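You operate a simulated robot arm through the tools that you are given. There is no shell and no other tool.

You run a simulated robot arm. Do the job below in one go: nothing can be reset, and whatever is moved stays where it is left.

## Task
Set the load mark to 25 cm and stack the three packs under it.
Fine: on the sample pallet: short pack on the pegged deck board, medium pack on the board by the load post, the long one across both.
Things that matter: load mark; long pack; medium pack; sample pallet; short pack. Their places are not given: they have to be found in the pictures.

It is judged by the outcome, as a careful person would: the job done as asked, and still so three seconds after it is handed in. It fails if anything else is knocked over, pushed out of place, dropped, spilled or broken.

## Robot
A 6-joint arm with a three-finger gripper, fixed in place. Base frame: the origin is on the floor under the middle of its stand, x ahead of it, y to its left, z up. Readings come in cm, rad, newtons and seconds.
It reaches about 121.3 cm from its shoulder. Its first joint turns from -2.897 to 2.897 rad. Payload 4.89 kg.
The TCP is the grasp point between the finger pads, 3 cm short of the fingertips. In the tool frame z runs along the fingers and y along their closing line. The gripper opens to 16.4 cm; its body begins 12.5 cm behind the TCP.
Orientation is that of the tool frame in the base frame, as a unit quaternion [w, x, y, z]. With the fingers straight down and closing along the base's y, the tool's x points along the base's -x, its y along +y and its z along -z.

## Interface
- The arm moves only by the tool send_rows. Its argument "plan" is one flat list of numbers, 7 for each row, row after row: the shift along the base's x, y, z in cm, then the turn, a rotation vector about the base's x, y, z in rad, then the opening in per cent of the stroke, from 0 (shut) to 100 (fully open). In form: [x, y, z, rx, ry, rz, fingers, x, y, z, rx, ry, rz, fingers, ...]. A call has 1 to 20 rows; each row shifts and turns the commanded pose from where the row before left it. Rows are played at 5 a second. More than 5 cm and 0.15 rad between two rows, or a gripper value outside its range, and nothing of the call is played. A pose out of reach is approached as far as the arm can. The call stops where the force on the tool passes 60 N (or 10 N more than at its start, if that is more) or the arm is blocked; 0.2 s more then pass. Each finger travels about 10.8 cm/s and halts on what it meets, pressing with about 28 N; the grip force reading is that of the motor and also rises with nothing between the fingers. The clock runs only during rows and for 0.2 s after the last one: add rows that do not move to give the fingers time. It gives the time, the measured TCP pose, the force on the tool (base axes), the opening and the grip force at its end, in the units of the frame above (readings bear some noise), with the torque about the TCP (base axes, N m) and any sound that the robot's microphone picked up.
- Cameras (640 x 400 px; columns grow to the right, rows downward): "scene" is fixed at [41.26, -64.84, 115.61]; the picture's right is [0.43, 0.90, 0.00], its down [-0.01, 0.00, -1.00] and it looks along [-0.90, 0.43, 0.01] (base axes); focal length 214 px, centre (320, 200). "wrist" rides on the gripper at [7.6, -0.2, -15.2] in the tool frame; the picture's right is [0.02, 1.00, 0.00], its down [-0.88, 0.02, -0.47] and it looks along [-0.47, 0.01, 0.88] (tool axes); focal length 247 px, centre (320, 200).
- get_image(camera): a new picture of that camera. The clock stands still meanwhile.
- slide_trunk(by): moves the trunk up (or, below 0, down) by that many cm; the arm rides with it, the base frame stays. It gives what a move gives, with no picture.
- probe_pixels(camera, pixels): there is no depth. For up to 12 entries [column, row, z] of the newest picture of that camera ("zoom" is the newest enlarged one), the place [x, y] in the base frame at which the ray of that pixel passes the height z, good to about 0.2 cm, but the place of the scene camera against the robot may be out by one fixed shift of up to 1.8 cm in any direction. The clock stands still meanwhile.
- close_up(camera, box): a new picture of the part [left, top, right, bottom] of that camera's present view, enlarged. The clock stands still meanwhile.
- job_done(): hands the job in; it is judged then, once.

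Open the gripper and draw the arm clear of the work before you hand the job in, unless the task says otherwise.

The tools are called after "Emit:" by a JSON object that holds its "op" and its "data". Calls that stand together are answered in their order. send_rows: Moves the arm, as the interface text tells. Its arguments: {"type":"object","properties":{"plan":{"type":"array","items":{"type":"number"}}},"required":["plan"]} The other tools are called the same way: slide_trunk (by) moves the trunk up or down; get_image (camera) takes a picture; probe_pixels (camera, pixels) gives the place at which the rays of pixels pass given heights; close_up (camera, box) takes an enlarged picture of a part of a camera's view; job_done () hands the job in.

At the start:

```text
t: 0.0
position: [10.15, -50.81, 100.89]
orientation: [0.001, 0.0, 1.0, 0.0]
force: [0.3, 0.3, -0.8]
ft_torque: [0.02, -0.02, -0.01]
finger_gap: 16.37
grip_force: 0.1
trunk travel left (down, up): [-2.5, 36.5]
```

scene: 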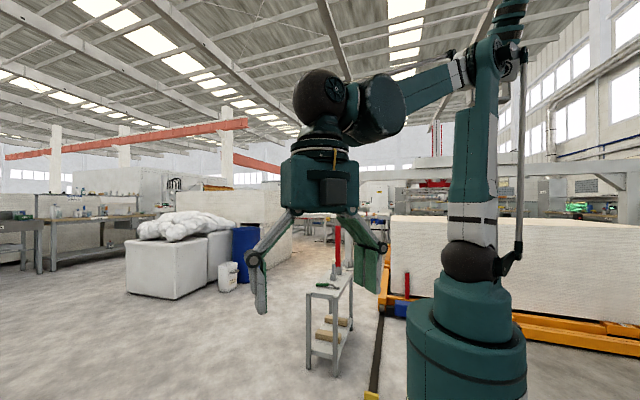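
wrist: 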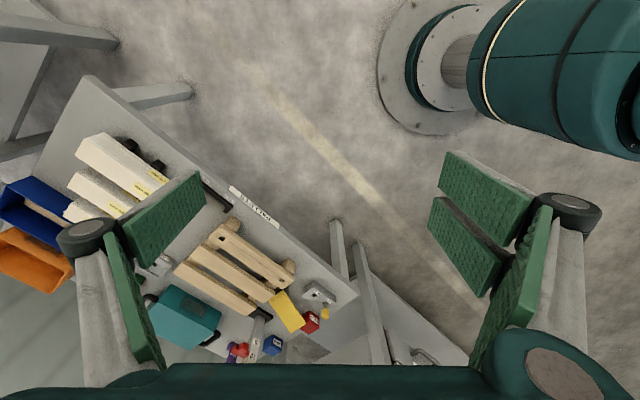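

The wrist picture shows a bench with white packs at about (120,175), a small wooden pallet at about (237,268) and some coloured items near (290,320). I take close-ups of these areas.

Emit:
{"op": "close_up", "data": {"camera": "wrist", "box": [150, 190, 370, 370]}}

Emit:
{"op": "close_up", "data": {"camera": "wrist", "box": [0, 90, 220, 290]}}

```text
2.22 times, centred on (260, 280) of wrist
```

zoom: 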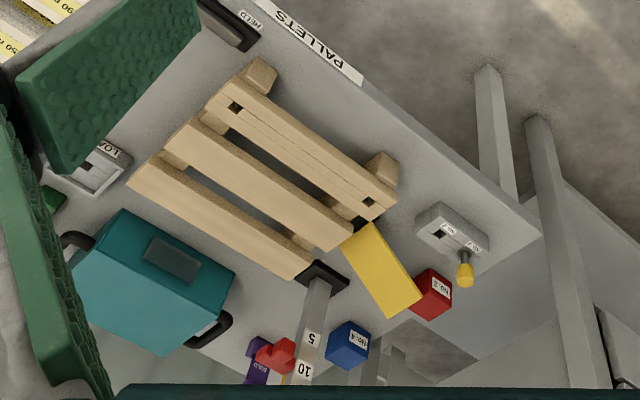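

```text
2.00 times, centred on (110, 190) of wrist
```

zoom: 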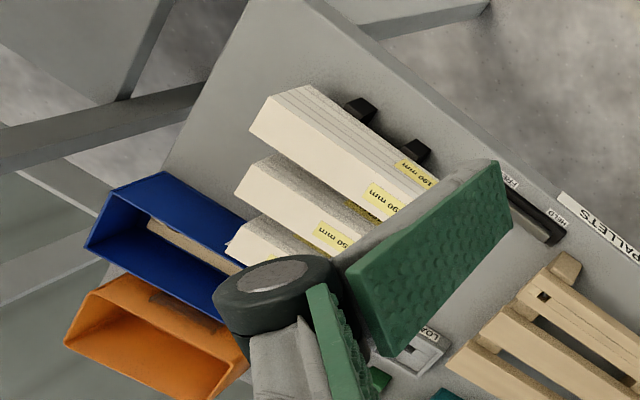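

The packs are partly hidden by the finger, and the pallet, post, and blocks are seen from above. I probe some features at two heights to get rays, before moving for a second view.

Emit:
{"op": "probe_pixels", "data": {"camera": "wrist", "pixels": [[359, 294, 40], [359, 294, 70], [221.7, 238, 40], [221.7, 238, 70], [281.6, 281.4, 40], [281.6, 281.4, 70], [90, 75, 40], [90, 75, 70], [260, 314, 40], [260, 314, 70]]}}

Emit:
{"op": "send_rows", "data": {"plan": [0, -4, 0, 0, 0, 0, 100, 0, -4, 0, 0, 0, 0, 100, 0, -4, 0, 0, 0, 0, 100, 0, -4, 0, 0, 0, 0, 100]}}

Emit:
{"op": "get_image", "data": {"camera": "wrist"}}

```text
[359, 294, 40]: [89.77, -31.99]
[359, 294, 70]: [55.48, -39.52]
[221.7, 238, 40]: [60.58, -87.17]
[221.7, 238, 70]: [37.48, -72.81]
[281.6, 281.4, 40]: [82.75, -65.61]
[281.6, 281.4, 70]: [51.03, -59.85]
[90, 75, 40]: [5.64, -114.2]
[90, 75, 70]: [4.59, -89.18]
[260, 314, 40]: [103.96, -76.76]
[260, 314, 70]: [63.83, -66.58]
```

```text
t: 1.0
position: [10.09, -66.64, 100.94]
orientation: [0.0, 0.0, 1.0, 0.0]
force: [0.1, 2.8, 0.3]
ft_torque: [-0.35, -0.02, 0.0]
finger_gap: 16.43
grip_force: 0.1
trunk travel left (down, up): [-2.5, 36.5]
```

```text
taken
```

wrist: 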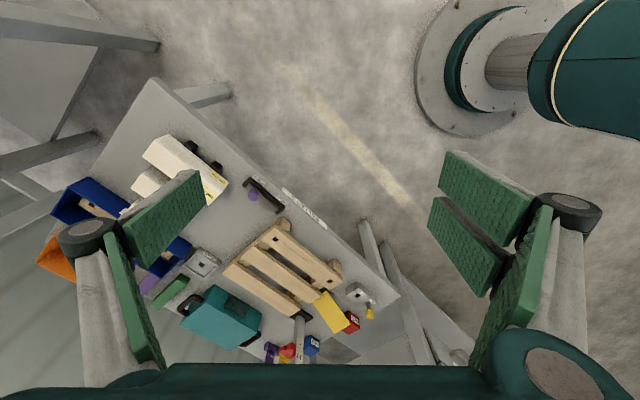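

The table's near edge runs diagonally, from about (5,-106) to (78,-34) at z≈50. I move the TCP to about (50,-50) and turn the tool by -45° so the camera faces the bench squarely.

Emit:
{"op": "send_rows", "data": {"plan": [4.4, 1.8, 0, 0, 0, -0.0872, 100, 4.4, 1.8, 0, 0, 0, -0.0872, 100, 4.4, 1.8, 0, 0, 0, -0.0872, 100, 4.4, 1.8, 0, 0, 0, -0.0872, 100, 4.4, 1.8, 0, 0, 0, -0.0872, 100, 4.4, 1.8, 0, 0, 0, -0.0872, 100, 4.4, 1.8, 0, 0, 0, -0.0872, 100, 4.4, 1.8, 0, 0, 0, -0.0872, 100, 4.4, 1.8, 0, 0, 0, -0.0872, 100, 0, 0, 0, 0, 0, 0, 100]}}

Emit:
{"op": "get_image", "data": {"camera": "wrist"}}

```text
t: 3.2
position: [49.77, -50.5, 100.69]
orientation: [0.0, 0.383, 0.924, 0.0]
force: [-0.5, -0.6, -0.7]
ft_torque: [0.07, -0.11, -0.01]
finger_gap: 16.44
grip_force: 0.1
trunk travel left (down, up): [-2.5, 36.5]
```

```text
taken
```

wrist: 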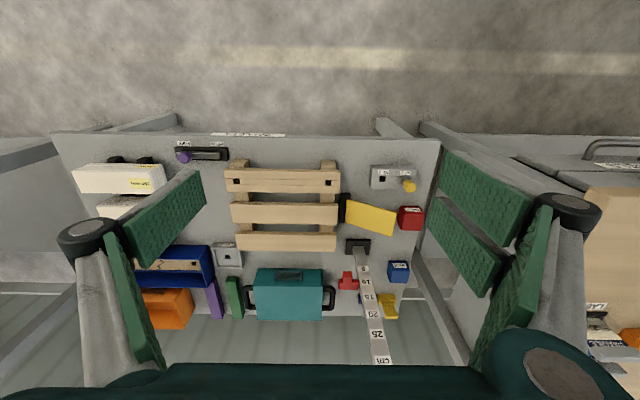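

Now the bench is square in view: pallet at (285,205), post at (357,245) with a scale, packs at (120,180), a switch/slider at (200,155) and box at (392,178). I take detailed close-ups.

Emit:
{"op": "close_up", "data": {"camera": "wrist", "box": [320, 230, 440, 370]}}

Emit:
{"op": "close_up", "data": {"camera": "wrist", "box": [215, 125, 375, 260]}}

Emit:
{"op": "close_up", "data": {"camera": "wrist", "box": [50, 120, 250, 330]}}

Emit:
{"op": "close_up", "data": {"camera": "wrist", "box": [340, 150, 440, 240]}}

Emit:
{"op": "close_up", "data": {"camera": "wrist", "box": [160, 130, 260, 180]}}

```text
2.86 times, centred on (380, 300) of wrist
```

zoom: 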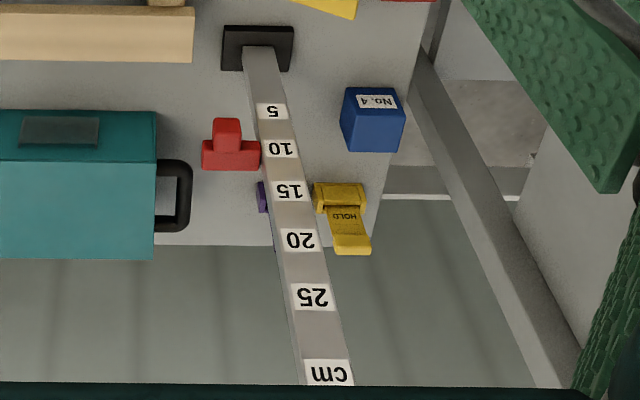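

```text
2.96 times, centred on (295, 192) of wrist
```

zoom: 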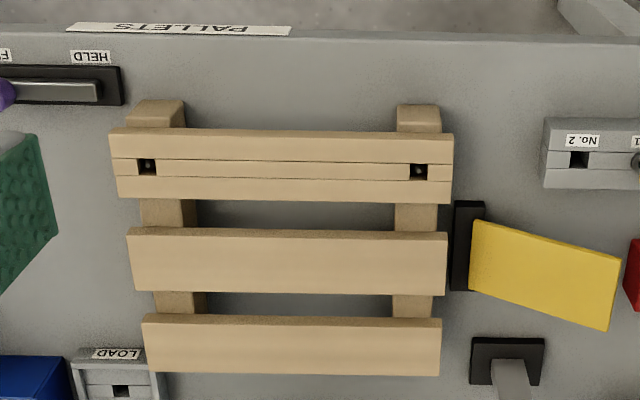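

```text
1.90 times, centred on (150, 225) of wrist
```

zoom: 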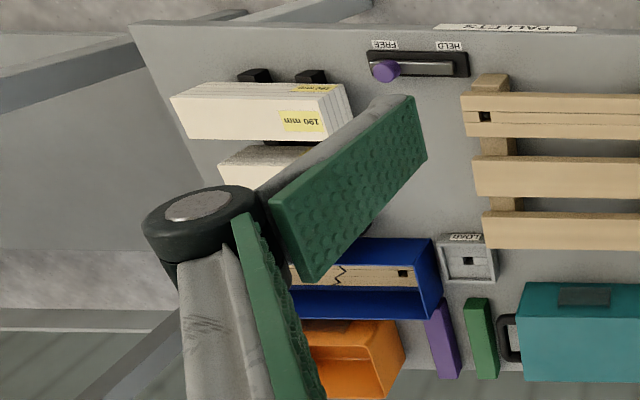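

```text
4.44 times, centred on (390, 195) of wrist
```

zoom: 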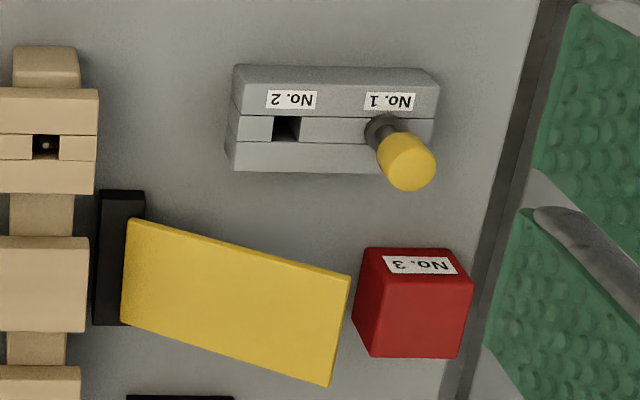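

```text
6.40 times, centred on (210, 155) of wrist
```

zoom: 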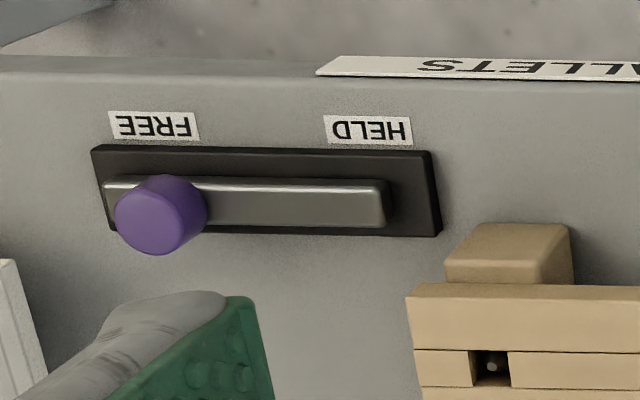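

I probe the pallet holes, post base and table edge in this view to triangulate heights with the first view.

Emit:
{"op": "probe_pixels", "data": {"camera": "wrist", "pixels": [[236.6, 180.9, 45], [236.6, 180.9, 60], [328.4, 182.2, 45], [328.4, 182.2, 60], [440, 140, 45], [440, 140, 60], [52, 136, 45], [52, 136, 60], [357, 247, 45], [357, 247, 60]]}}

```text
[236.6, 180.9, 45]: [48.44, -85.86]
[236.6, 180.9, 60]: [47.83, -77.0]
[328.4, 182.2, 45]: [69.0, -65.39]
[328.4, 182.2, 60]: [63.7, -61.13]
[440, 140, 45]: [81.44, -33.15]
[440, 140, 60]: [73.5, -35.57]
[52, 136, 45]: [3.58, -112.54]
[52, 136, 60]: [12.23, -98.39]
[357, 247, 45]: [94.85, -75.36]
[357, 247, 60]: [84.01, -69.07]
```

Triangulation gives table top z≈49.5, pallet top z≈57, post base at (92,-74); the near edge runs along (0.707,0.707). I now lower and tilt the gripper outward to view the post and its slider from the side.

Emit:
{"op": "send_rows", "data": {"plan": [2.08, 0.31, -3.1, -0.0617, -0.0617, 0, 100, 2.08, 0.31, -3.1, -0.0617, -0.0617, 0, 100, 2.08, 0.31, -3.1, -0.0617, -0.0617, 0, 100, 2.08, 0.31, -3.1, -0.0617, -0.0617, 0, 100, 2.08, 0.31, -3.1, -0.0617, -0.0617, 0, 100, 2.08, 0.31, -3.1, -0.0617, -0.0617, 0, 100, 2.08, 0.31, -3.1, -0.0617, -0.0617, 0, 100, 2.08, 0.31, -3.1, -0.0617, -0.0617, 0, 100, 0, 0, 0, 0, 0, 0, 100]}}

Emit:
{"op": "get_image", "data": {"camera": "wrist"}}

```text
t: 5.2
position: [66.44, -48.06, 76.06]
orientation: [0.317, 0.36, 0.868, -0.131]
force: [0.0, 0.6, 1.1]
ft_torque: [0.03, -0.02, 0.02]
finger_gap: 16.4
grip_force: 0.1
trunk travel left (down, up): [-2.5, 36.5]
```

```text
taken
```

wrist: 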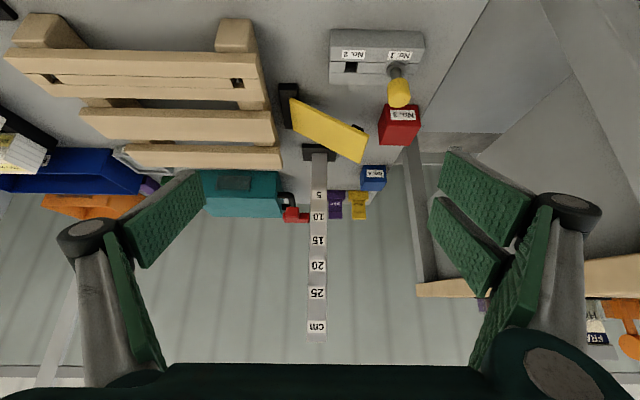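

Emit:
{"op": "close_up", "data": {"camera": "wrist", "box": [260, 130, 400, 230]}}

Emit:
{"op": "close_up", "data": {"camera": "wrist", "box": [270, 20, 430, 130]}}

Emit:
{"op": "close_up", "data": {"camera": "wrist", "box": [0, 10, 280, 175]}}

Emit:
{"op": "close_up", "data": {"camera": "wrist", "box": [250, 180, 380, 350]}}

```text
4.00 times, centred on (330, 180) of wrist
```

zoom: 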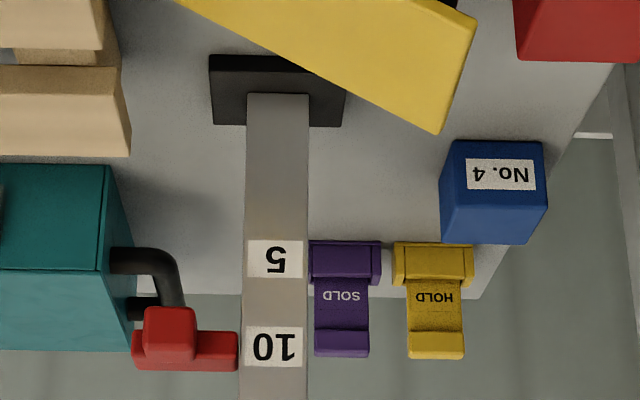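

```text
3.64 times, centred on (350, 75) of wrist
```

zoom: 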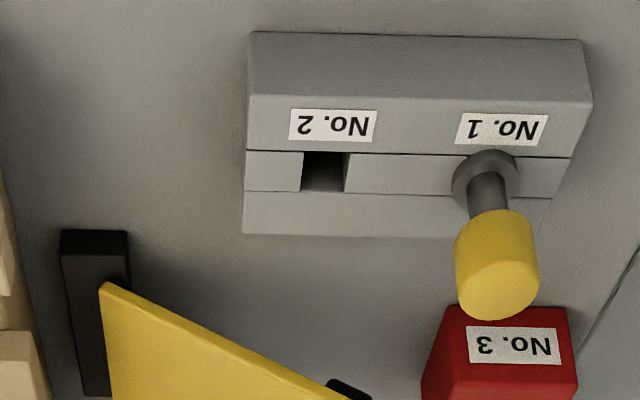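

```text
2.29 times, centred on (140, 92) of wrist
```

zoom: 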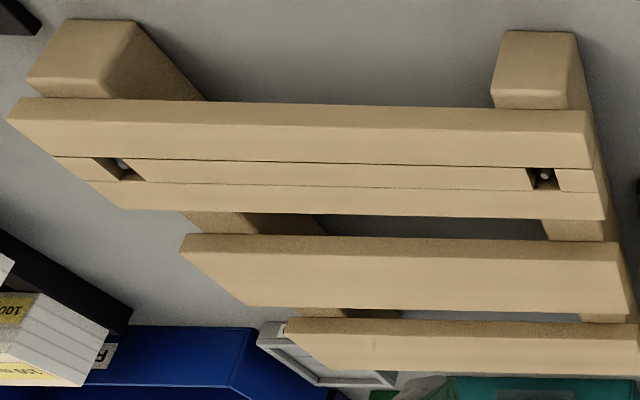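

```text
2.35 times, centred on (315, 265) of wrist
```

zoom: 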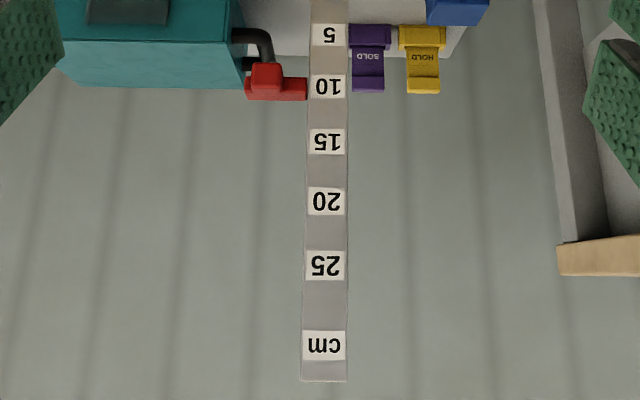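

The red T-piece on the left side of the post sits near the 10 label: that is the load mark. The purple "SOLD" and yellow "HOLD" are separate tag clips at the far edge. Next I move left to view the packs, the bins and the FREE/HELD slider.

Emit:
{"op": "send_rows", "data": {"plan": [0, 0, 4, 0, 0, 0, 100, -3.747, -2.616, 1, 0.0212, 0.0212, 0, 100, -3.747, -2.616, 1, 0.0212, 0.0212, 0, 100, -3.747, -2.616, 1, 0.0212, 0.0212, 0, 100, -3.747, -2.616, 1, 0.0212, 0.0212, 0, 100, -3.747, -2.616, 1, 0.0212, 0.0212, 0, 100, -3.747, -2.616, 1, 0.0212, 0.0212, 0, 100, -3.747, -2.616, 1, 0.0212, 0.0212, 0, 100, -3.747, -2.616, 1, 0.0212, 0.0212, 0, 100, -3.747, -2.616, 1, 0.0212, 0.0212, 0, 100, -3.747, -2.616, 1, 0.0212, 0.0212, 0, 100, 0, 0, 0, 0, 0, 0, 100]}}

Emit:
{"op": "get_image", "data": {"camera": "wrist"}}

```text
t: 7.8
position: [29.04, -74.18, 89.95]
orientation: [0.184, 0.375, 0.905, -0.076]
force: [0.7, 0.0, 0.6]
ft_torque: [-0.07, 0.13, -0.05]
finger_gap: 16.38
grip_force: 0.0
trunk travel left (down, up): [-2.5, 36.5]
```

```text
taken
```

wrist: 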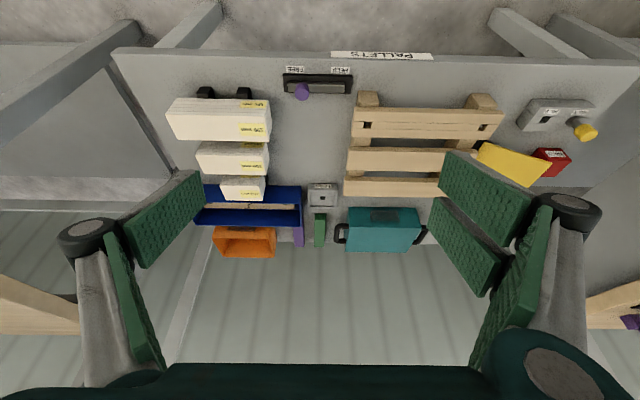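

Emit:
{"op": "close_up", "data": {"camera": "wrist", "box": [150, 70, 310, 170]}}

Emit:
{"op": "close_up", "data": {"camera": "wrist", "box": [180, 130, 340, 265]}}

Emit:
{"op": "close_up", "data": {"camera": "wrist", "box": [270, 55, 370, 115]}}

Emit:
{"op": "close_up", "data": {"camera": "wrist", "box": [220, 90, 280, 130]}}

Emit:
{"op": "close_up", "data": {"camera": "wrist", "box": [215, 140, 285, 205]}}

```text
4.00 times, centred on (230, 120) of wrist
```

zoom: 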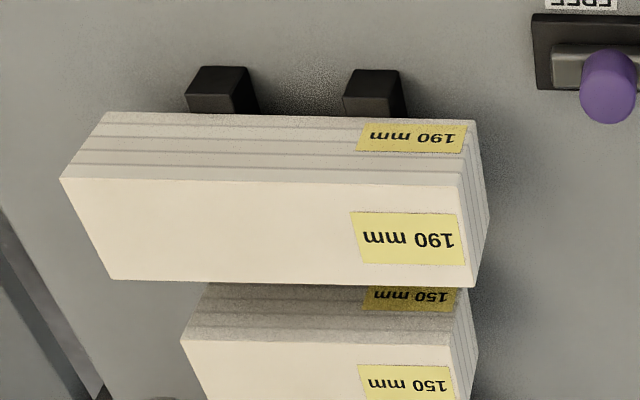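

```text
2.96 times, centred on (260, 198) of wrist
```

zoom: 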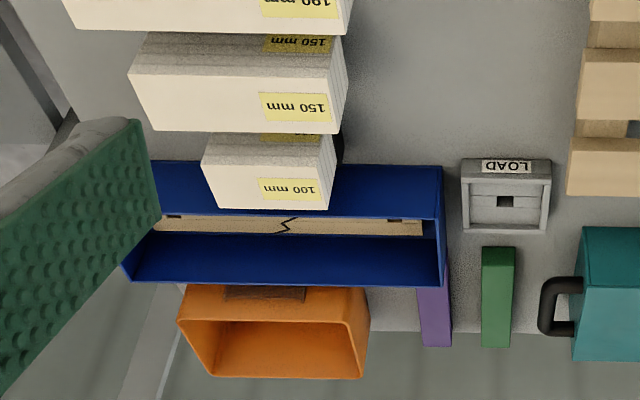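

```text
6.40 times, centred on (320, 85) of wrist
```

zoom: 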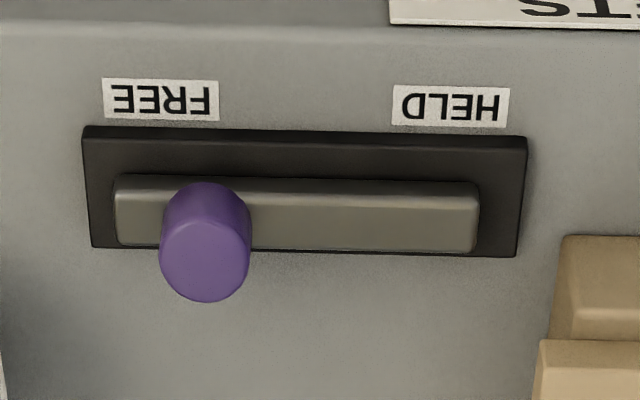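

```text
10.00 times, centred on (250, 110) of wrist
```

zoom: 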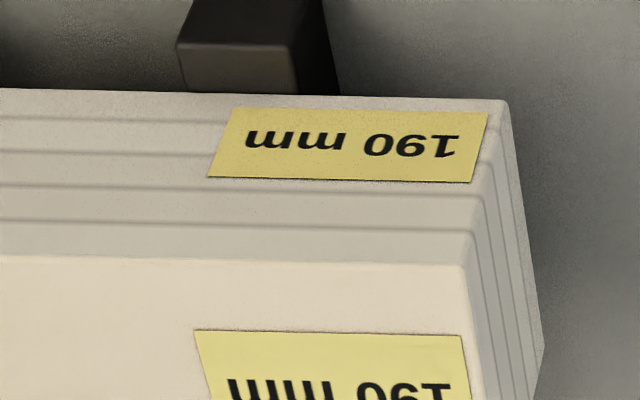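

```text
6.15 times, centred on (250, 172) of wrist
```

zoom: 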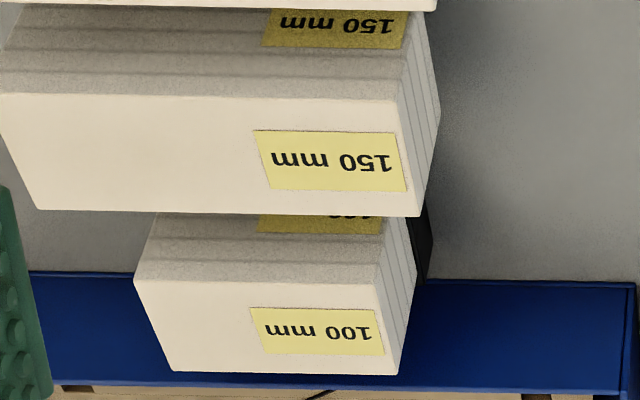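

Three packs are visible: 190 mm (long) at (218,120), 150 mm (medium) at (232,157), 100 mm (short) at (243,188), apparently resting on black supports. I record rays to their corners, and to the knob, then take a second view from further left for triangulation.

Emit:
{"op": "probe_pixels", "data": {"camera": "wrist", "pixels": [[165.5, 115, 50], [165.5, 115, 60], [265.5, 116.25, 50], [265.5, 116.25, 60], [268.75, 141.25, 50], [268.75, 141.25, 60], [268.75, 100, 50], [268.75, 100, 60], [262.2, 155.8, 50], [262.2, 155.8, 60], [266.3, 174.8, 50], [266.3, 174.8, 60]]}}

Emit:
{"op": "probe_pixels", "data": {"camera": "wrist", "pixels": [[258.9, 186.1, 50], [258.9, 186.1, 60], [262.5, 200.5, 50], [262.5, 200.5, 60], [219.9, 185.5, 50], [219.9, 185.5, 60], [303, 94, 50], [303, 94, 60], [321, 187, 50], [321, 187, 60]]}}

Emit:
{"op": "send_rows", "data": {"plan": [-2.7, -2.7, 0, 0, 0, 0, 100, -2.7, -2.7, 0, 0, 0, 0, 100, -2.7, -2.7, 0, 0, 0, 0, 100, -2.7, -2.7, 0, 0, 0, 0, 100, -2.7, -2.7, 0, 0, 0, 0, 100, 0, 0, 0, 0, 0, 0, 100]}}

Emit:
{"op": "get_image", "data": {"camera": "wrist"}}

Emit:
{"op": "close_up", "data": {"camera": "wrist", "box": [210, 80, 370, 180]}}

Emit:
{"op": "close_up", "data": {"camera": "wrist", "box": [240, 130, 400, 230]}}

```text
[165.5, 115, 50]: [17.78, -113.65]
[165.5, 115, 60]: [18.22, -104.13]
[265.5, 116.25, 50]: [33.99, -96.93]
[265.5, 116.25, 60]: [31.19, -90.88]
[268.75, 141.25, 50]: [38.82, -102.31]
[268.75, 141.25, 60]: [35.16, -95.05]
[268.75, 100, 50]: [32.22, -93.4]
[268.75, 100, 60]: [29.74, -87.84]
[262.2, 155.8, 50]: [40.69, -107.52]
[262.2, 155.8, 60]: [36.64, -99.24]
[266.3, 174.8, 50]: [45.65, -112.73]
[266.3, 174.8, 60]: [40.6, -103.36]
```

```text
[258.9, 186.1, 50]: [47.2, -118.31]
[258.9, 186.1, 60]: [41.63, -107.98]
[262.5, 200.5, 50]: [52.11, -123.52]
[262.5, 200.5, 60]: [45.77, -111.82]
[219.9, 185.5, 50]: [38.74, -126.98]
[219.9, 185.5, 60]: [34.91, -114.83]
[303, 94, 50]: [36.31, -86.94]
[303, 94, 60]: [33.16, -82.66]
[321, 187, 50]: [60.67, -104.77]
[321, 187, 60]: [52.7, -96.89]
```

```text
t: 9.2
position: [15.53, -87.82, 89.99]
orientation: [0.184, 0.375, 0.906, -0.075]
force: [1.4, 0.7, 0.1]
ft_torque: [-0.05, 0.08, -0.05]
finger_gap: 16.38
grip_force: 0.2
trunk travel left (down, up): [-2.5, 36.5]
```

```text
taken
```

wrist: 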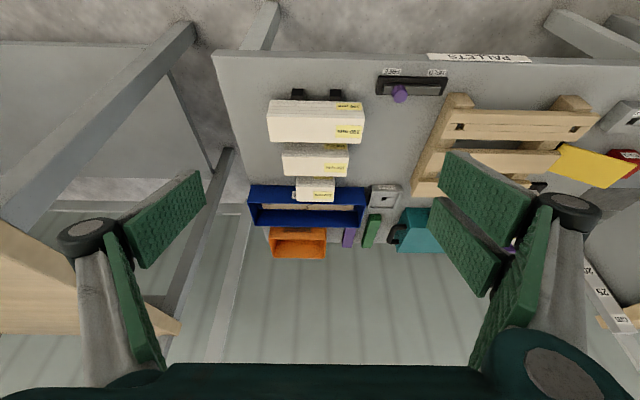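

```text
4.00 times, centred on (290, 130) of wrist
```

zoom: 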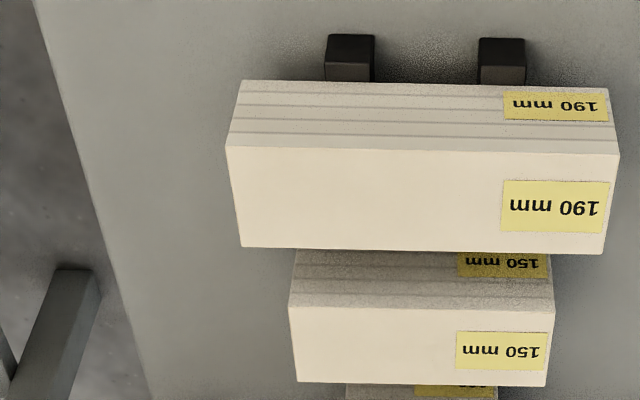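

```text
4.00 times, centred on (320, 180) of wrist
```

zoom: 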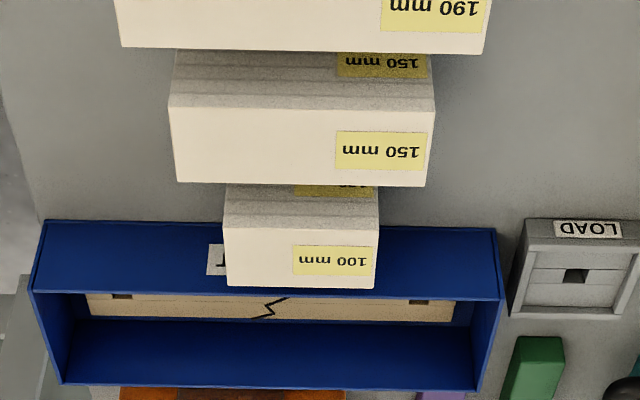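

I probe the same features in this second view for triangulation.

Emit:
{"op": "probe_pixels", "data": {"camera": "wrist", "pixels": [[266.5, 117, 50], [266.5, 117, 60], [365, 118.75, 50], [365, 118.75, 60], [360.5, 143.5, 50], [360.5, 143.5, 60], [361.75, 102.5, 50], [361.75, 102.5, 60], [348.5, 157.7, 50], [348.5, 157.7, 60], [346.25, 176.5, 50], [346.25, 176.5, 60]]}}

Emit:
{"op": "probe_pixels", "data": {"camera": "wrist", "pixels": [[334.75, 188, 50], [334.75, 188, 60], [333.5, 202.25, 50], [333.5, 202.25, 60], [296, 187.5, 50], [296, 187.5, 60], [400, 94, 50], [400, 94, 60], [383.75, 199, 50], [383.75, 199, 60]]}}

```text
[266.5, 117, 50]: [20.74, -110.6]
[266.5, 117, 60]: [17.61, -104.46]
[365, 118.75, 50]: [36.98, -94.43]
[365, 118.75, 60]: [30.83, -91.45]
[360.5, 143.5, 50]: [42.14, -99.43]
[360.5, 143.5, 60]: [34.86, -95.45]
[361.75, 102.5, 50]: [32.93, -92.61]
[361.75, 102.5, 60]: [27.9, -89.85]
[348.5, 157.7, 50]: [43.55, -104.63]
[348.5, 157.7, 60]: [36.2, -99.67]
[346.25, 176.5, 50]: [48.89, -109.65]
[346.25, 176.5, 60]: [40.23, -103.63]
```

```text
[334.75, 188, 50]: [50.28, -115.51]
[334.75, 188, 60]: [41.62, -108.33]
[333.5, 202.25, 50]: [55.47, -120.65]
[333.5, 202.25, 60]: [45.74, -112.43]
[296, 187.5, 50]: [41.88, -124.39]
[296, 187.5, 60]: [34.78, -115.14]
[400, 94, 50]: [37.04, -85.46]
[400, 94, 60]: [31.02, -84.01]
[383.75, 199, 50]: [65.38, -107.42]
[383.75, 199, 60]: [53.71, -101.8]
```

Triangulated: packs rest at z≈52.9–58.7, about 5.8 cm square, all centred at u≈-52 (u along the edge, v outward): long at v≈90, medium at v≈100, short at v≈110. Now I move to look at the post and red mark from lower, in front.

Emit:
{"op": "send_rows", "data": {"plan": [4.023, 2.397, -1.08, -0.0272, -0.0272, 0, 100, 4.023, 2.397, -1.08, -0.0272, -0.0272, 0, 100, 4.023, 2.397, -1.08, -0.0272, -0.0272, 0, 100, 4.023, 2.397, -1.08, -0.0272, -0.0272, 0, 100, 4.023, 2.397, -1.08, -0.0272, -0.0272, 0, 100, 4.023, 2.397, -1.08, -0.0272, -0.0272, 0, 100, 4.023, 2.397, -1.08, -0.0272, -0.0272, 0, 100, 4.023, 2.397, -1.08, -0.0272, -0.0272, 0, 100, 4.023, 2.397, -1.08, -0.0272, -0.0272, 0, 100, 4.023, 2.397, -1.08, -0.0272, -0.0272, 0, 100, 4.023, 2.397, -1.08, -0.0272, -0.0272, 0, 100, 4.023, 2.397, -1.08, -0.0272, -0.0272, 0, 100, 4.023, 2.397, -1.08, -0.0272, -0.0272, 0, 100, 0, 0, 0, 0, 0, 0, 100]}}

Emit:
{"op": "get_image", "data": {"camera": "wrist"}}

Emit:
{"op": "close_up", "data": {"camera": "wrist", "box": [260, 140, 420, 240]}}

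```text
t: 12.2
position: [67.6, -56.61, 76.17]
orientation: [0.403, 0.345, 0.831, -0.167]
force: [-0.8, -0.1, 0.3]
ft_torque: [0.04, -0.04, 0.09]
finger_gap: 16.4
grip_force: 0.1
trunk travel left (down, up): [-2.5, 36.5]
```

```text
taken
```

wrist: 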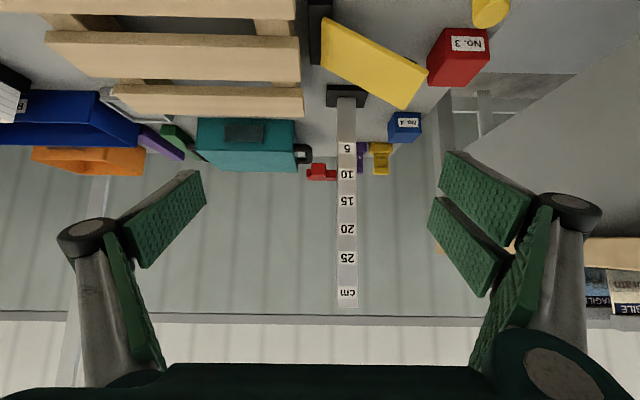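

```text
4.00 times, centred on (340, 190) of wrist
```

zoom: 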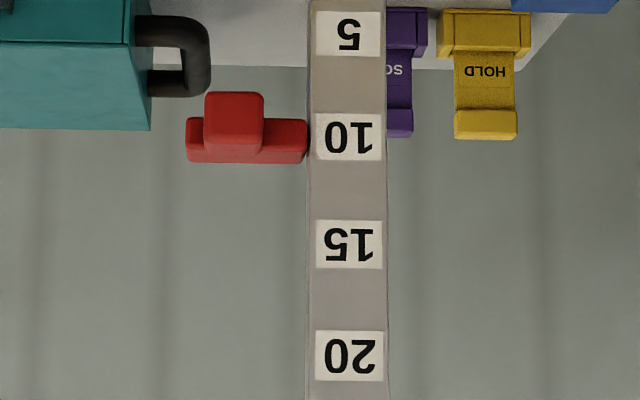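

The red mark has a bar along u next to the post at the "10" label and a tab toward the robot. I probe the labels and the bar to turn the scale into heights.

Emit:
{"op": "probe_pixels", "data": {"camera": "wrist", "pixels": [[347.25, 148.5, 50], [347.25, 148.5, 60], [347.5, 174.25, 55], [347.5, 174.25, 65], [347.5, 201, 60], [347.5, 201, 70], [347.5, 228.75, 65], [347.5, 228.75, 72], [347.5, 258, 70], [347.5, 258, 76], [347, 104, 49.5], [347, 104, 55]]}}

Emit:
{"op": "probe_pixels", "data": {"camera": "wrist", "pixels": [[307, 175, 55], [307, 175, 65], [336, 175, 55], [336, 175, 65], [312, 165, 55], [312, 165, 65], [325, 165, 55], [325, 165, 65], [304, 146, 52], [304, 146, 62]]}}

```text
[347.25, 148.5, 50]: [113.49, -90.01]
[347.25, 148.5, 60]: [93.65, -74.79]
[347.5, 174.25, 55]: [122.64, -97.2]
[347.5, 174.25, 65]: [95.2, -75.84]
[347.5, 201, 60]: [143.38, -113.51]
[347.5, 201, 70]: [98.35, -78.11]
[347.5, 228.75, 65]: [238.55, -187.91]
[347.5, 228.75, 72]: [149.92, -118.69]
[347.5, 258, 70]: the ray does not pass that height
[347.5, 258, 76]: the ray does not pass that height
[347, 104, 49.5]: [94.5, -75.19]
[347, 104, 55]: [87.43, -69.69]
```

```text
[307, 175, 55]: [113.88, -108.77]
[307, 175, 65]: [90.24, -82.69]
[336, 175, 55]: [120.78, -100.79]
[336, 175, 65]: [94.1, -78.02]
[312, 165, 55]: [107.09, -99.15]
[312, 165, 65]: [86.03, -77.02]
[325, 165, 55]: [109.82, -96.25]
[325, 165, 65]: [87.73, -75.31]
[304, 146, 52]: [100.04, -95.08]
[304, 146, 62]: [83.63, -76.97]
```

Label spacing is consistent with the post face at v≈115 and the scale's zero at z≈56.6 (the pallet deck), so 25 cm is about z≈81.6; the mark now sits at 10 (z≈66.8). I raise the arm and look down at the mark to get its depth and how it attaches.

Emit:
{"op": "send_rows", "data": {"plan": [0.85, -0.85, 3.7, 0.0825, 0.0825, 0, 100, 0.85, -0.85, 3.7, 0.0825, 0.0825, 0, 100, 0.85, -0.85, 3.7, 0.0825, 0.0825, 0, 100, 0.85, -0.85, 3.7, 0.0825, 0.0825, 0, 100, 0.85, -0.85, 3.7, 0.0825, 0.0825, 0, 100, 0.85, -0.85, 3.7, 0.0825, 0.0825, 0, 100, 0, 0, 0, 0, 0, 0, 100]}}

Emit:
{"op": "get_image", "data": {"camera": "wrist"}}

Emit:
{"op": "close_up", "data": {"camera": "wrist", "box": [280, 150, 400, 225]}}

```text
t: 13.8
position: [72.77, -61.77, 98.5]
orientation: [0.091, 0.382, 0.919, -0.038]
force: [0.6, 1.1, -0.2]
ft_torque: [-0.02, -0.01, 0.02]
finger_gap: 16.38
grip_force: 0.1
trunk travel left (down, up): [-2.5, 36.5]
```

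```text
taken
```

wrist: 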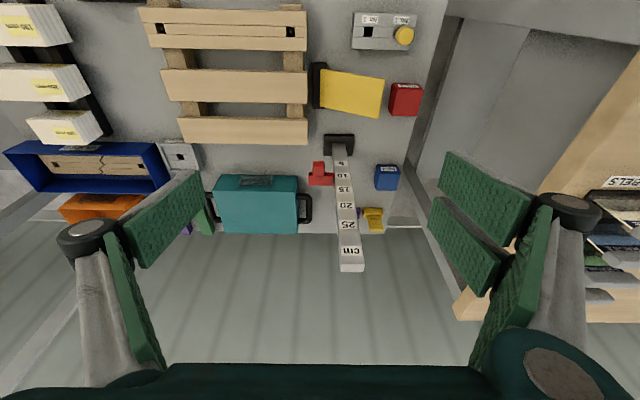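

```text
5.33 times, centred on (340, 188) of wrist
```

zoom: 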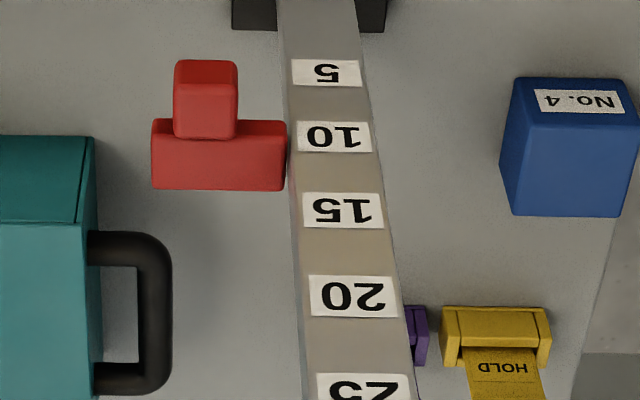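

I probe the tab and bar edges here at their estimated heights to get their depth, plus the post top and other objects' tops.

Emit:
{"op": "probe_pixels", "data": {"camera": "zoom", "pixels": [[175, 84, 66], [175, 84, 69], [239, 84, 66], [239, 84, 69], [152, 136, 66], [152, 136, 69], [285, 136, 66], [285, 136, 69], [152, 189, 66], [152, 189, 69], [330, 137, 66], [330, 137, 69]]}}

Emit:
{"op": "probe_pixels", "data": {"camera": "wrist", "pixels": [[351, 268, 80], [351, 268, 88], [347.5, 224, 78], [347.5, 224, 84], [327, 72, 50], [327, 72, 60], [380, 118, 50], [380, 118, 60], [403, 35, 55], [403, 35, 65], [300, 215, 50], [300, 215, 60]]}}

```text
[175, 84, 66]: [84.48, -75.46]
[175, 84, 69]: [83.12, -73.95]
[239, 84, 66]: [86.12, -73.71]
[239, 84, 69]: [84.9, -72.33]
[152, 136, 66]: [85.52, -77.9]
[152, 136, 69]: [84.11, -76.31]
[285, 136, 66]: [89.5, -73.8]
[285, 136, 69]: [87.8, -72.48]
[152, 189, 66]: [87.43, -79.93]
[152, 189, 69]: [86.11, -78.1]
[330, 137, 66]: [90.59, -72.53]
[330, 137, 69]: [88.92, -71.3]
```

```text
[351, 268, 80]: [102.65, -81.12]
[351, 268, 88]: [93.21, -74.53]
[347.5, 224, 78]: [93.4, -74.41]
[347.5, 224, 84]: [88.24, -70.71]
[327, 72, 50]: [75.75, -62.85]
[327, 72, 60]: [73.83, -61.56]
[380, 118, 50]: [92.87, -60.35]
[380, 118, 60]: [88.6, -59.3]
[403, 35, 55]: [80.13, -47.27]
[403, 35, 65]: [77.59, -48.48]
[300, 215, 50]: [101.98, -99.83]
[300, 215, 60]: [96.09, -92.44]
```

The tab spans u 6.45–8.84, v 111.7–114.4, z≈65.7–68; the bar's front is v≈114.4 and the post face v≈115; "25" is at z≈81.5. I now tilt to 1.2 rad, lower to z≈68.5 and narrow the gripper to 40 % in front of the tab, without touching.

Emit:
{"op": "send_rows", "data": {"plan": [0.28, -0.28, -3.75, -0.0884, -0.0884, 0, 80, 0.28, -0.28, -3.75, -0.0884, -0.0884, 0, 60, 0.28, -0.28, -3.75, -0.0884, -0.0884, 0, 50, 0.28, -0.28, -3.75, -0.0884, -0.0884, 0, 40, 0.28, -0.28, -3.75, -0.0884, -0.0884, 0, 40, 0.28, -0.28, -3.75, -0.0884, -0.0884, 0, 40, 0.28, -0.28, -3.75, -0.0884, -0.0884, 0, 40, 0.28, -0.28, -3.75, -0.0884, -0.0884, 0, 40, 0, 0, 0, 0, 0, 0, 40]}}

Emit:
{"op": "get_image", "data": {"camera": "wrist"}}

Emit:
{"op": "get_image", "data": {"camera": "scene"}}

```text
t: 15.8
position: [75.76, -64.91, 69.19]
orientation: [0.521, 0.316, 0.763, -0.216]
force: [-0.8, 0.7, 0.5]
ft_torque: [0.07, 0.03, 0.03]
finger_gap: 6.55
grip_force: 0.0
out of reach, approached as far as the arm can: row 8
trunk travel left (down, up): [-2.5, 36.5]
```

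```text
taken
```

wrist: 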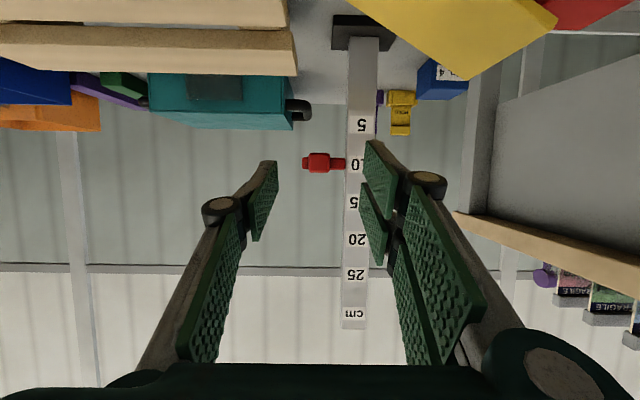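

```text
taken
```

scene: 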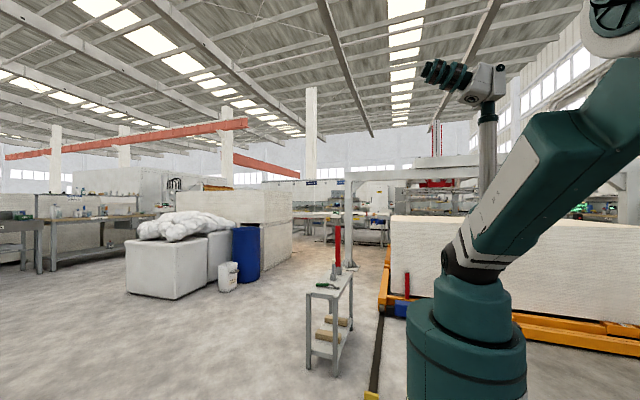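

Fingers bracket the tab (thumb at col 270, two fingers at col 365, tab at col 320); the last row was limited at close range but pose is near what I want. I look closer at the fingertips relative to the mark.

Emit:
{"op": "close_up", "data": {"camera": "wrist", "box": [220, 110, 460, 260]}}

```text
2.67 times, centred on (340, 185) of wrist
```

zoom: 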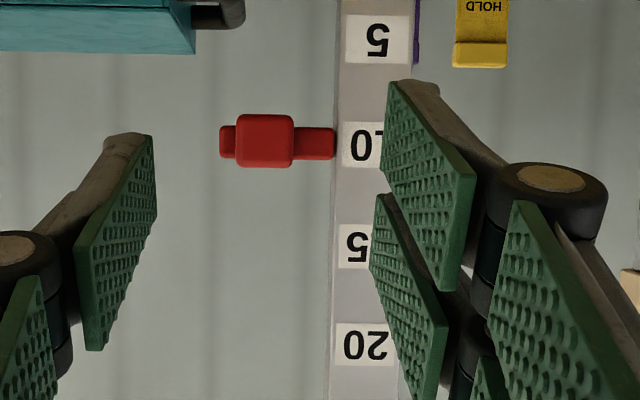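

The fingertips reach 3 cm past the TCP at this opening, and the tab is centred between them. I advance 6 cm outward first and check the pose.

Emit:
{"op": "send_rows", "data": {"plan": [1.41, -1.41, 0, 0, 0, 0, 40, 1.41, -1.41, 0, 0, 0, 0, 40, 1.41, -1.41, 0, 0, 0, 0, 40, 0, 0, 0, 0, 0, 0, 40]}}

```text
t: 16.8
position: [80.25, -69.18, 69.24]
orientation: [0.522, 0.315, 0.762, -0.216]
force: [-1.5, 0.0, -0.5]
ft_torque: [0.01, 0.02, -0.01]
finger_gap: 6.54
grip_force: 0.0
trunk travel left (down, up): [-2.5, 36.5]
```

Now at v≈105.7, z≈69.2. I go down 1.4 cm and forward 4.3 cm so the pads surround the tab.

Emit:
{"op": "send_rows", "data": {"plan": [0, 0, -1.4, 0, 0, 0, 40, 1.0, -1.1, 0, 0, 0, 0, 40, 1.0, -1.1, 0, 0, 0, 0, 40, 0.9, -0.97, 0, 0, 0, 0, 40, 0, 0, 0, 0, 0, 0, 40]}}

Emit:
{"op": "get_image", "data": {"camera": "wrist"}}

Emit:
{"op": "close_up", "data": {"camera": "wrist", "box": [220, 110, 460, 260]}}

```text
t: 18.0
position: [83.47, -72.42, 67.84]
orientation: [0.521, 0.316, 0.763, -0.216]
force: [-0.9, 0.5, -0.6]
ft_torque: [0.03, 0.02, 0.0]
finger_gap: 6.55
grip_force: 0.0
trunk travel left (down, up): [-2.5, 36.5]
```

```text
taken
```

wrist: 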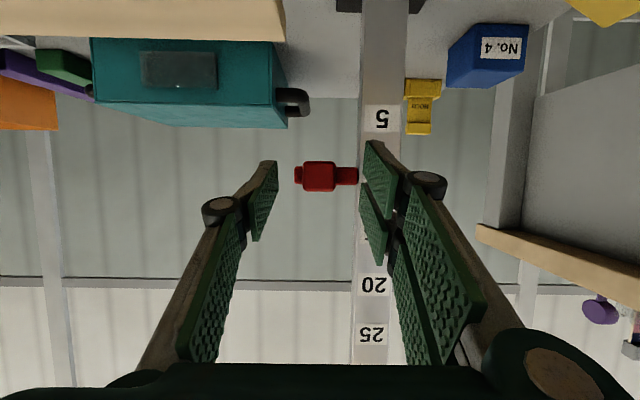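

```text
2.67 times, centred on (340, 185) of wrist
```

zoom: 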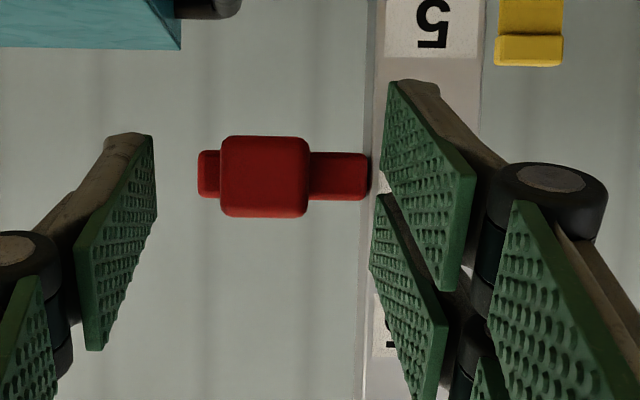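

The tab (zoom (265,177)) sits squarely between the thumb (rows 137–215) and the two fingers. I close the gripper on it.

Emit:
{"op": "send_rows", "data": {"plan": [0, 0, 0, 0, 0, 0, 25, 0, 0, 0, 0, 0, 0, 0, 0, 0, 0, 0, 0, 0, 0, 0, 0, 0, 0, 0, 0, 0]}}

Emit:
{"op": "close_up", "data": {"camera": "wrist", "box": [220, 110, 460, 260]}}

```text
t: 19.0
position: [83.31, -72.41, 67.96]
orientation: [0.521, 0.316, 0.762, -0.216]
force: [-4.0, -7.6, 0.4]
ft_torque: [-0.09, 0.1, -0.15]
finger_gap: 2.55
grip_force: 44.4
trunk travel left (down, up): [-2.5, 36.5]
```

```text
2.67 times, centred on (340, 185) of wrist
```

zoom: 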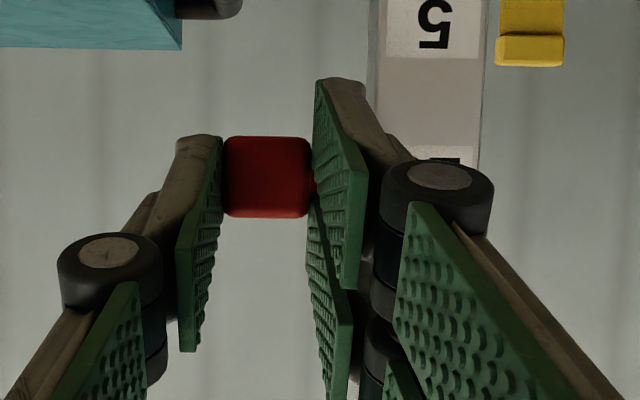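

Tab is gripped (gap 2.55, grip 44). I try raising by 1.5 cm in small steps, watching force.

Emit:
{"op": "send_rows", "data": {"plan": [-0.1, -0.1, 0.3, 0, 0, 0, 0, 0, 0, 0.6, 0, 0, 0, 0, 0, 0, 0.6, 0, 0, 0, 0, 0, 0, 0, 0, 0, 0, 0]}}

Emit:
{"op": "close_up", "data": {"camera": "wrist", "box": [220, 110, 460, 260]}}

```text
t: 20.0
position: [83.21, -72.42, 69.56]
orientation: [0.521, 0.316, 0.763, -0.216]
force: [11.1, -5.3, -0.3]
ft_torque: [0.19, 0.14, 0.08]
finger_gap: 2.5
grip_force: 45.3
trunk travel left (down, up): [-2.5, 36.5]
```

```text
2.67 times, centred on (340, 185) of wrist
```

zoom: 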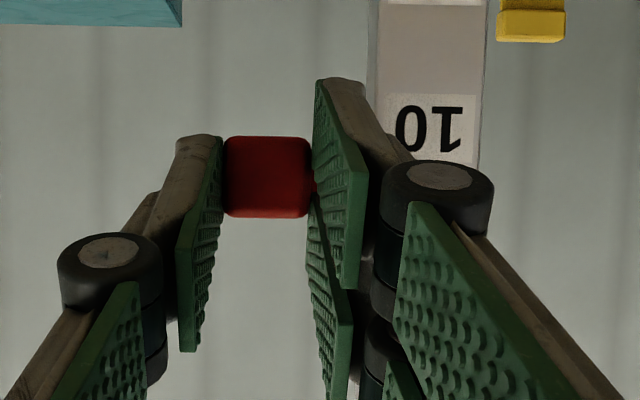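

The mark follows with little force (scale "10" label moved up in the picture as the mark rose). I raise by 13.4 cm more, to about 25.

Emit:
{"op": "send_rows", "data": {"plan": [0.05, -0.05, 1.2, 0, 0, 0, 0, 0, 0, 1.5, 0, 0, 0, 0, 0, 0, 1.5, 0, 0, 0, 0, 0, 0, 1.5, 0, 0, 0, 0, 0, 0, 1.5, 0, 0, 0, 0, 0, 0, 1.5, 0, 0, 0, 0, 0, 0, 1.5, 0, 0, 0, 0, 0, 0, 1.5, 0, 0, 0, 0, 0, 0, 1.2, 0, 0, 0, 0, 0, 0, 0.5, 0, 0, 0, 0, 0, 0, 0, 0, 0, 0, 0]}}

Emit:
{"op": "get_image", "data": {"camera": "wrist"}}

Emit:
{"op": "close_up", "data": {"camera": "wrist", "box": [220, 110, 460, 260]}}

```text
t: 22.4
position: [83.36, -72.65, 83.02]
orientation: [0.521, 0.316, 0.763, -0.217]
force: [-16.0, 37.9, -14.7]
ft_torque: [0.77, 0.54, 0.47]
finger_gap: 2.56
grip_force: 45.1
trunk travel left (down, up): [-2.5, 36.5]
```

```text
taken
```

wrist: 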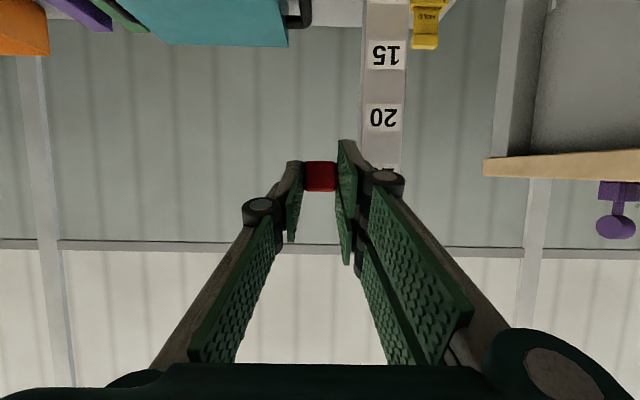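

```text
2.67 times, centred on (340, 185) of wrist
```

zoom: 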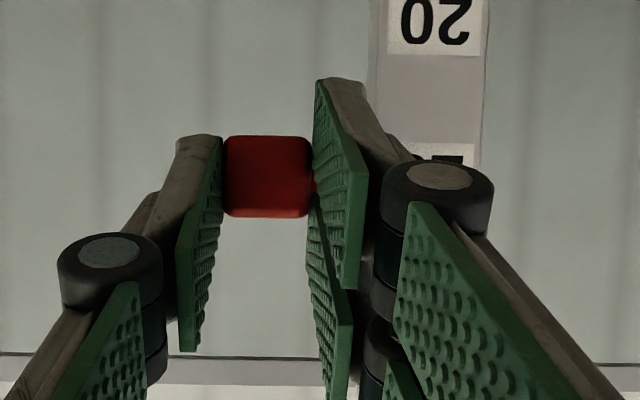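

Force built up along v (about -38 N), so I relax the arm by 0.25 cm toward the robot and take an enlarged look at the mark and the 25 label.

Emit:
{"op": "send_rows", "data": {"plan": [-0.1, 0.25, 0, 0, 0, 0, 0, 0, 0, 0, 0, 0, 0, 0]}}

Emit:
{"op": "close_up", "data": {"camera": "wrist", "box": [290, 60, 430, 200]}}

```text
t: 23.0
position: [83.41, -72.45, 83.0]
orientation: [0.521, 0.316, 0.762, -0.217]
force: [23.4, -15.8, -8.0]
ft_torque: [-0.16, -0.23, 0.03]
finger_gap: 2.54
grip_force: 44.7
trunk travel left (down, up): [-2.5, 36.5]
```

```text
2.86 times, centred on (360, 130) of wrist
```

zoom: 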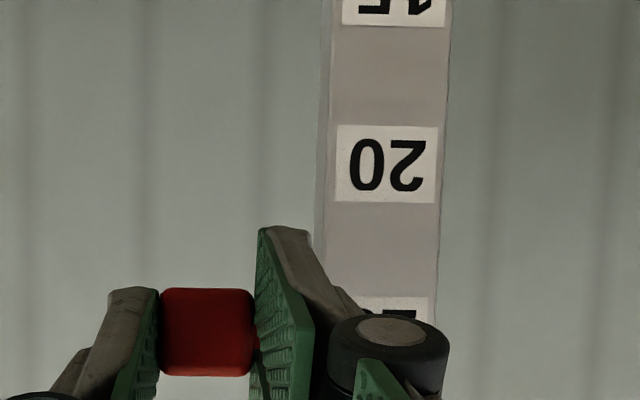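

The mark's tab centre is at z≈81.8 and the "25" label's centre at ≈81.9, TCP rise 15.04 cm from the 10 setting. I ease the remaining v-force, then open the fingers to 40 % and check whether the mark stays.

Emit:
{"op": "send_rows", "data": {"plan": [0.09, -0.09, 0, 0, 0, 0, 0, 0, 0, 0, 0, 0, 0, 0, 0, 0, 0, 0, 0, 0, 10, 0, 0, 0, 0, 0, 0, 20, 0, 0, 0, 0, 0, 0, 30, 0, 0, 0, 0, 0, 0, 40, 0, 0, 0, 0, 0, 0, 40, 0, 0, 0, 0, 0, 0, 40]}}

Emit:
{"op": "get_image", "data": {"camera": "wrist"}}

Emit:
{"op": "close_up", "data": {"camera": "wrist", "box": [220, 110, 460, 260]}}

```text
t: 24.8
position: [83.33, -72.3, 82.85]
orientation: [0.52, 0.317, 0.763, -0.216]
force: [-0.4, -1.7, 0.2]
ft_torque: [0.0, -0.01, -0.02]
finger_gap: 6.55
grip_force: 0.0
trunk travel left (down, up): [-2.5, 36.5]
```

```text
taken
```

wrist: 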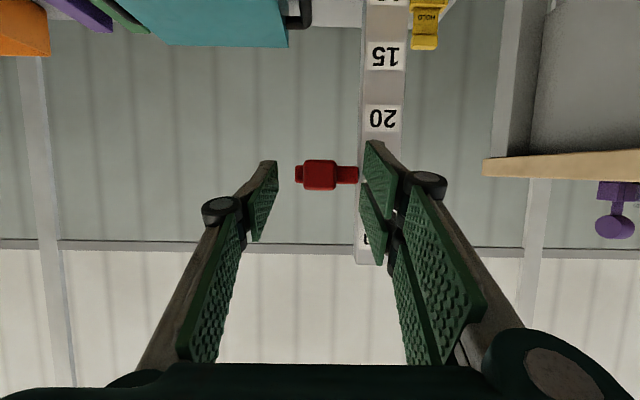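

```text
2.67 times, centred on (340, 185) of wrist
```

zoom: 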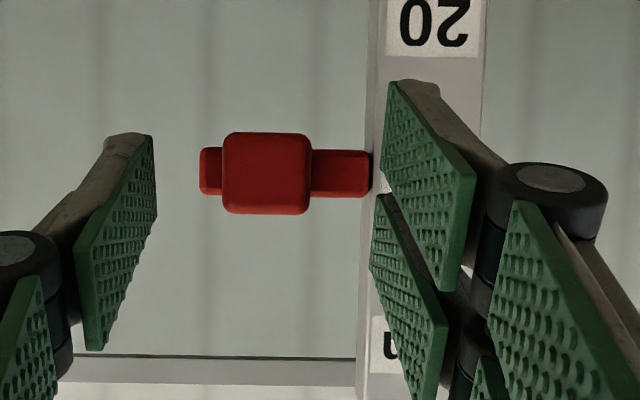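

The mark stayed up after release, maybe 0.1 cm lower. I back away 8 cm along -v and take an unobstructed close view to read it against the 25 label.

Emit:
{"op": "send_rows", "data": {"plan": [-1.41, 1.41, 0, 0, 0, 0, 40, -1.41, 1.41, 0, 0, 0, 0, 40, -1.41, 1.41, 0, 0, 0, 0, 60, -1.41, 1.41, 0, 0, 0, 0, 80, 0, 0, 0, 0, 0, 0, 100, 0, 0, 0, 0, 0, 0, 100]}}

Emit:
{"op": "get_image", "data": {"camera": "wrist"}}

Emit:
{"op": "close_up", "data": {"camera": "wrist", "box": [290, 130, 400, 200]}}

```text
t: 26.2
position: [77.56, -66.91, 82.89]
orientation: [0.521, 0.316, 0.763, -0.216]
force: [0.9, -0.6, 0.7]
ft_torque: [-0.03, 0.01, 0.02]
finger_gap: 16.4
grip_force: 0.1
trunk travel left (down, up): [-2.5, 36.5]
```

```text
taken
```

wrist: 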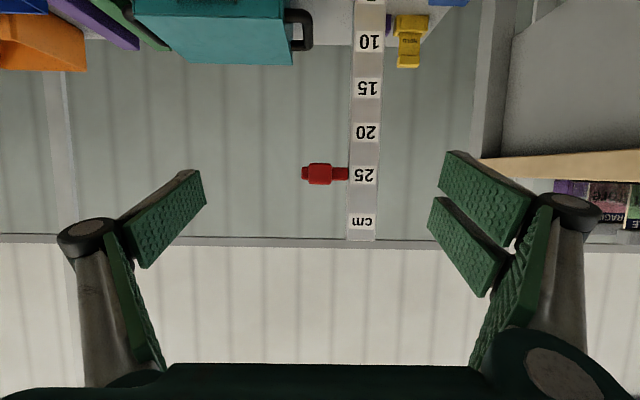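

```text
5.71 times, centred on (345, 165) of wrist
```

zoom: 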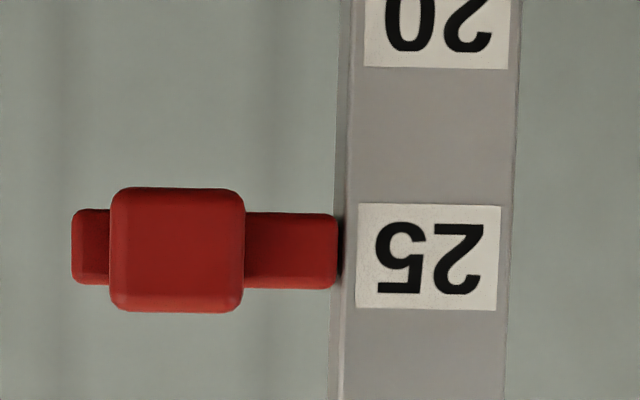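

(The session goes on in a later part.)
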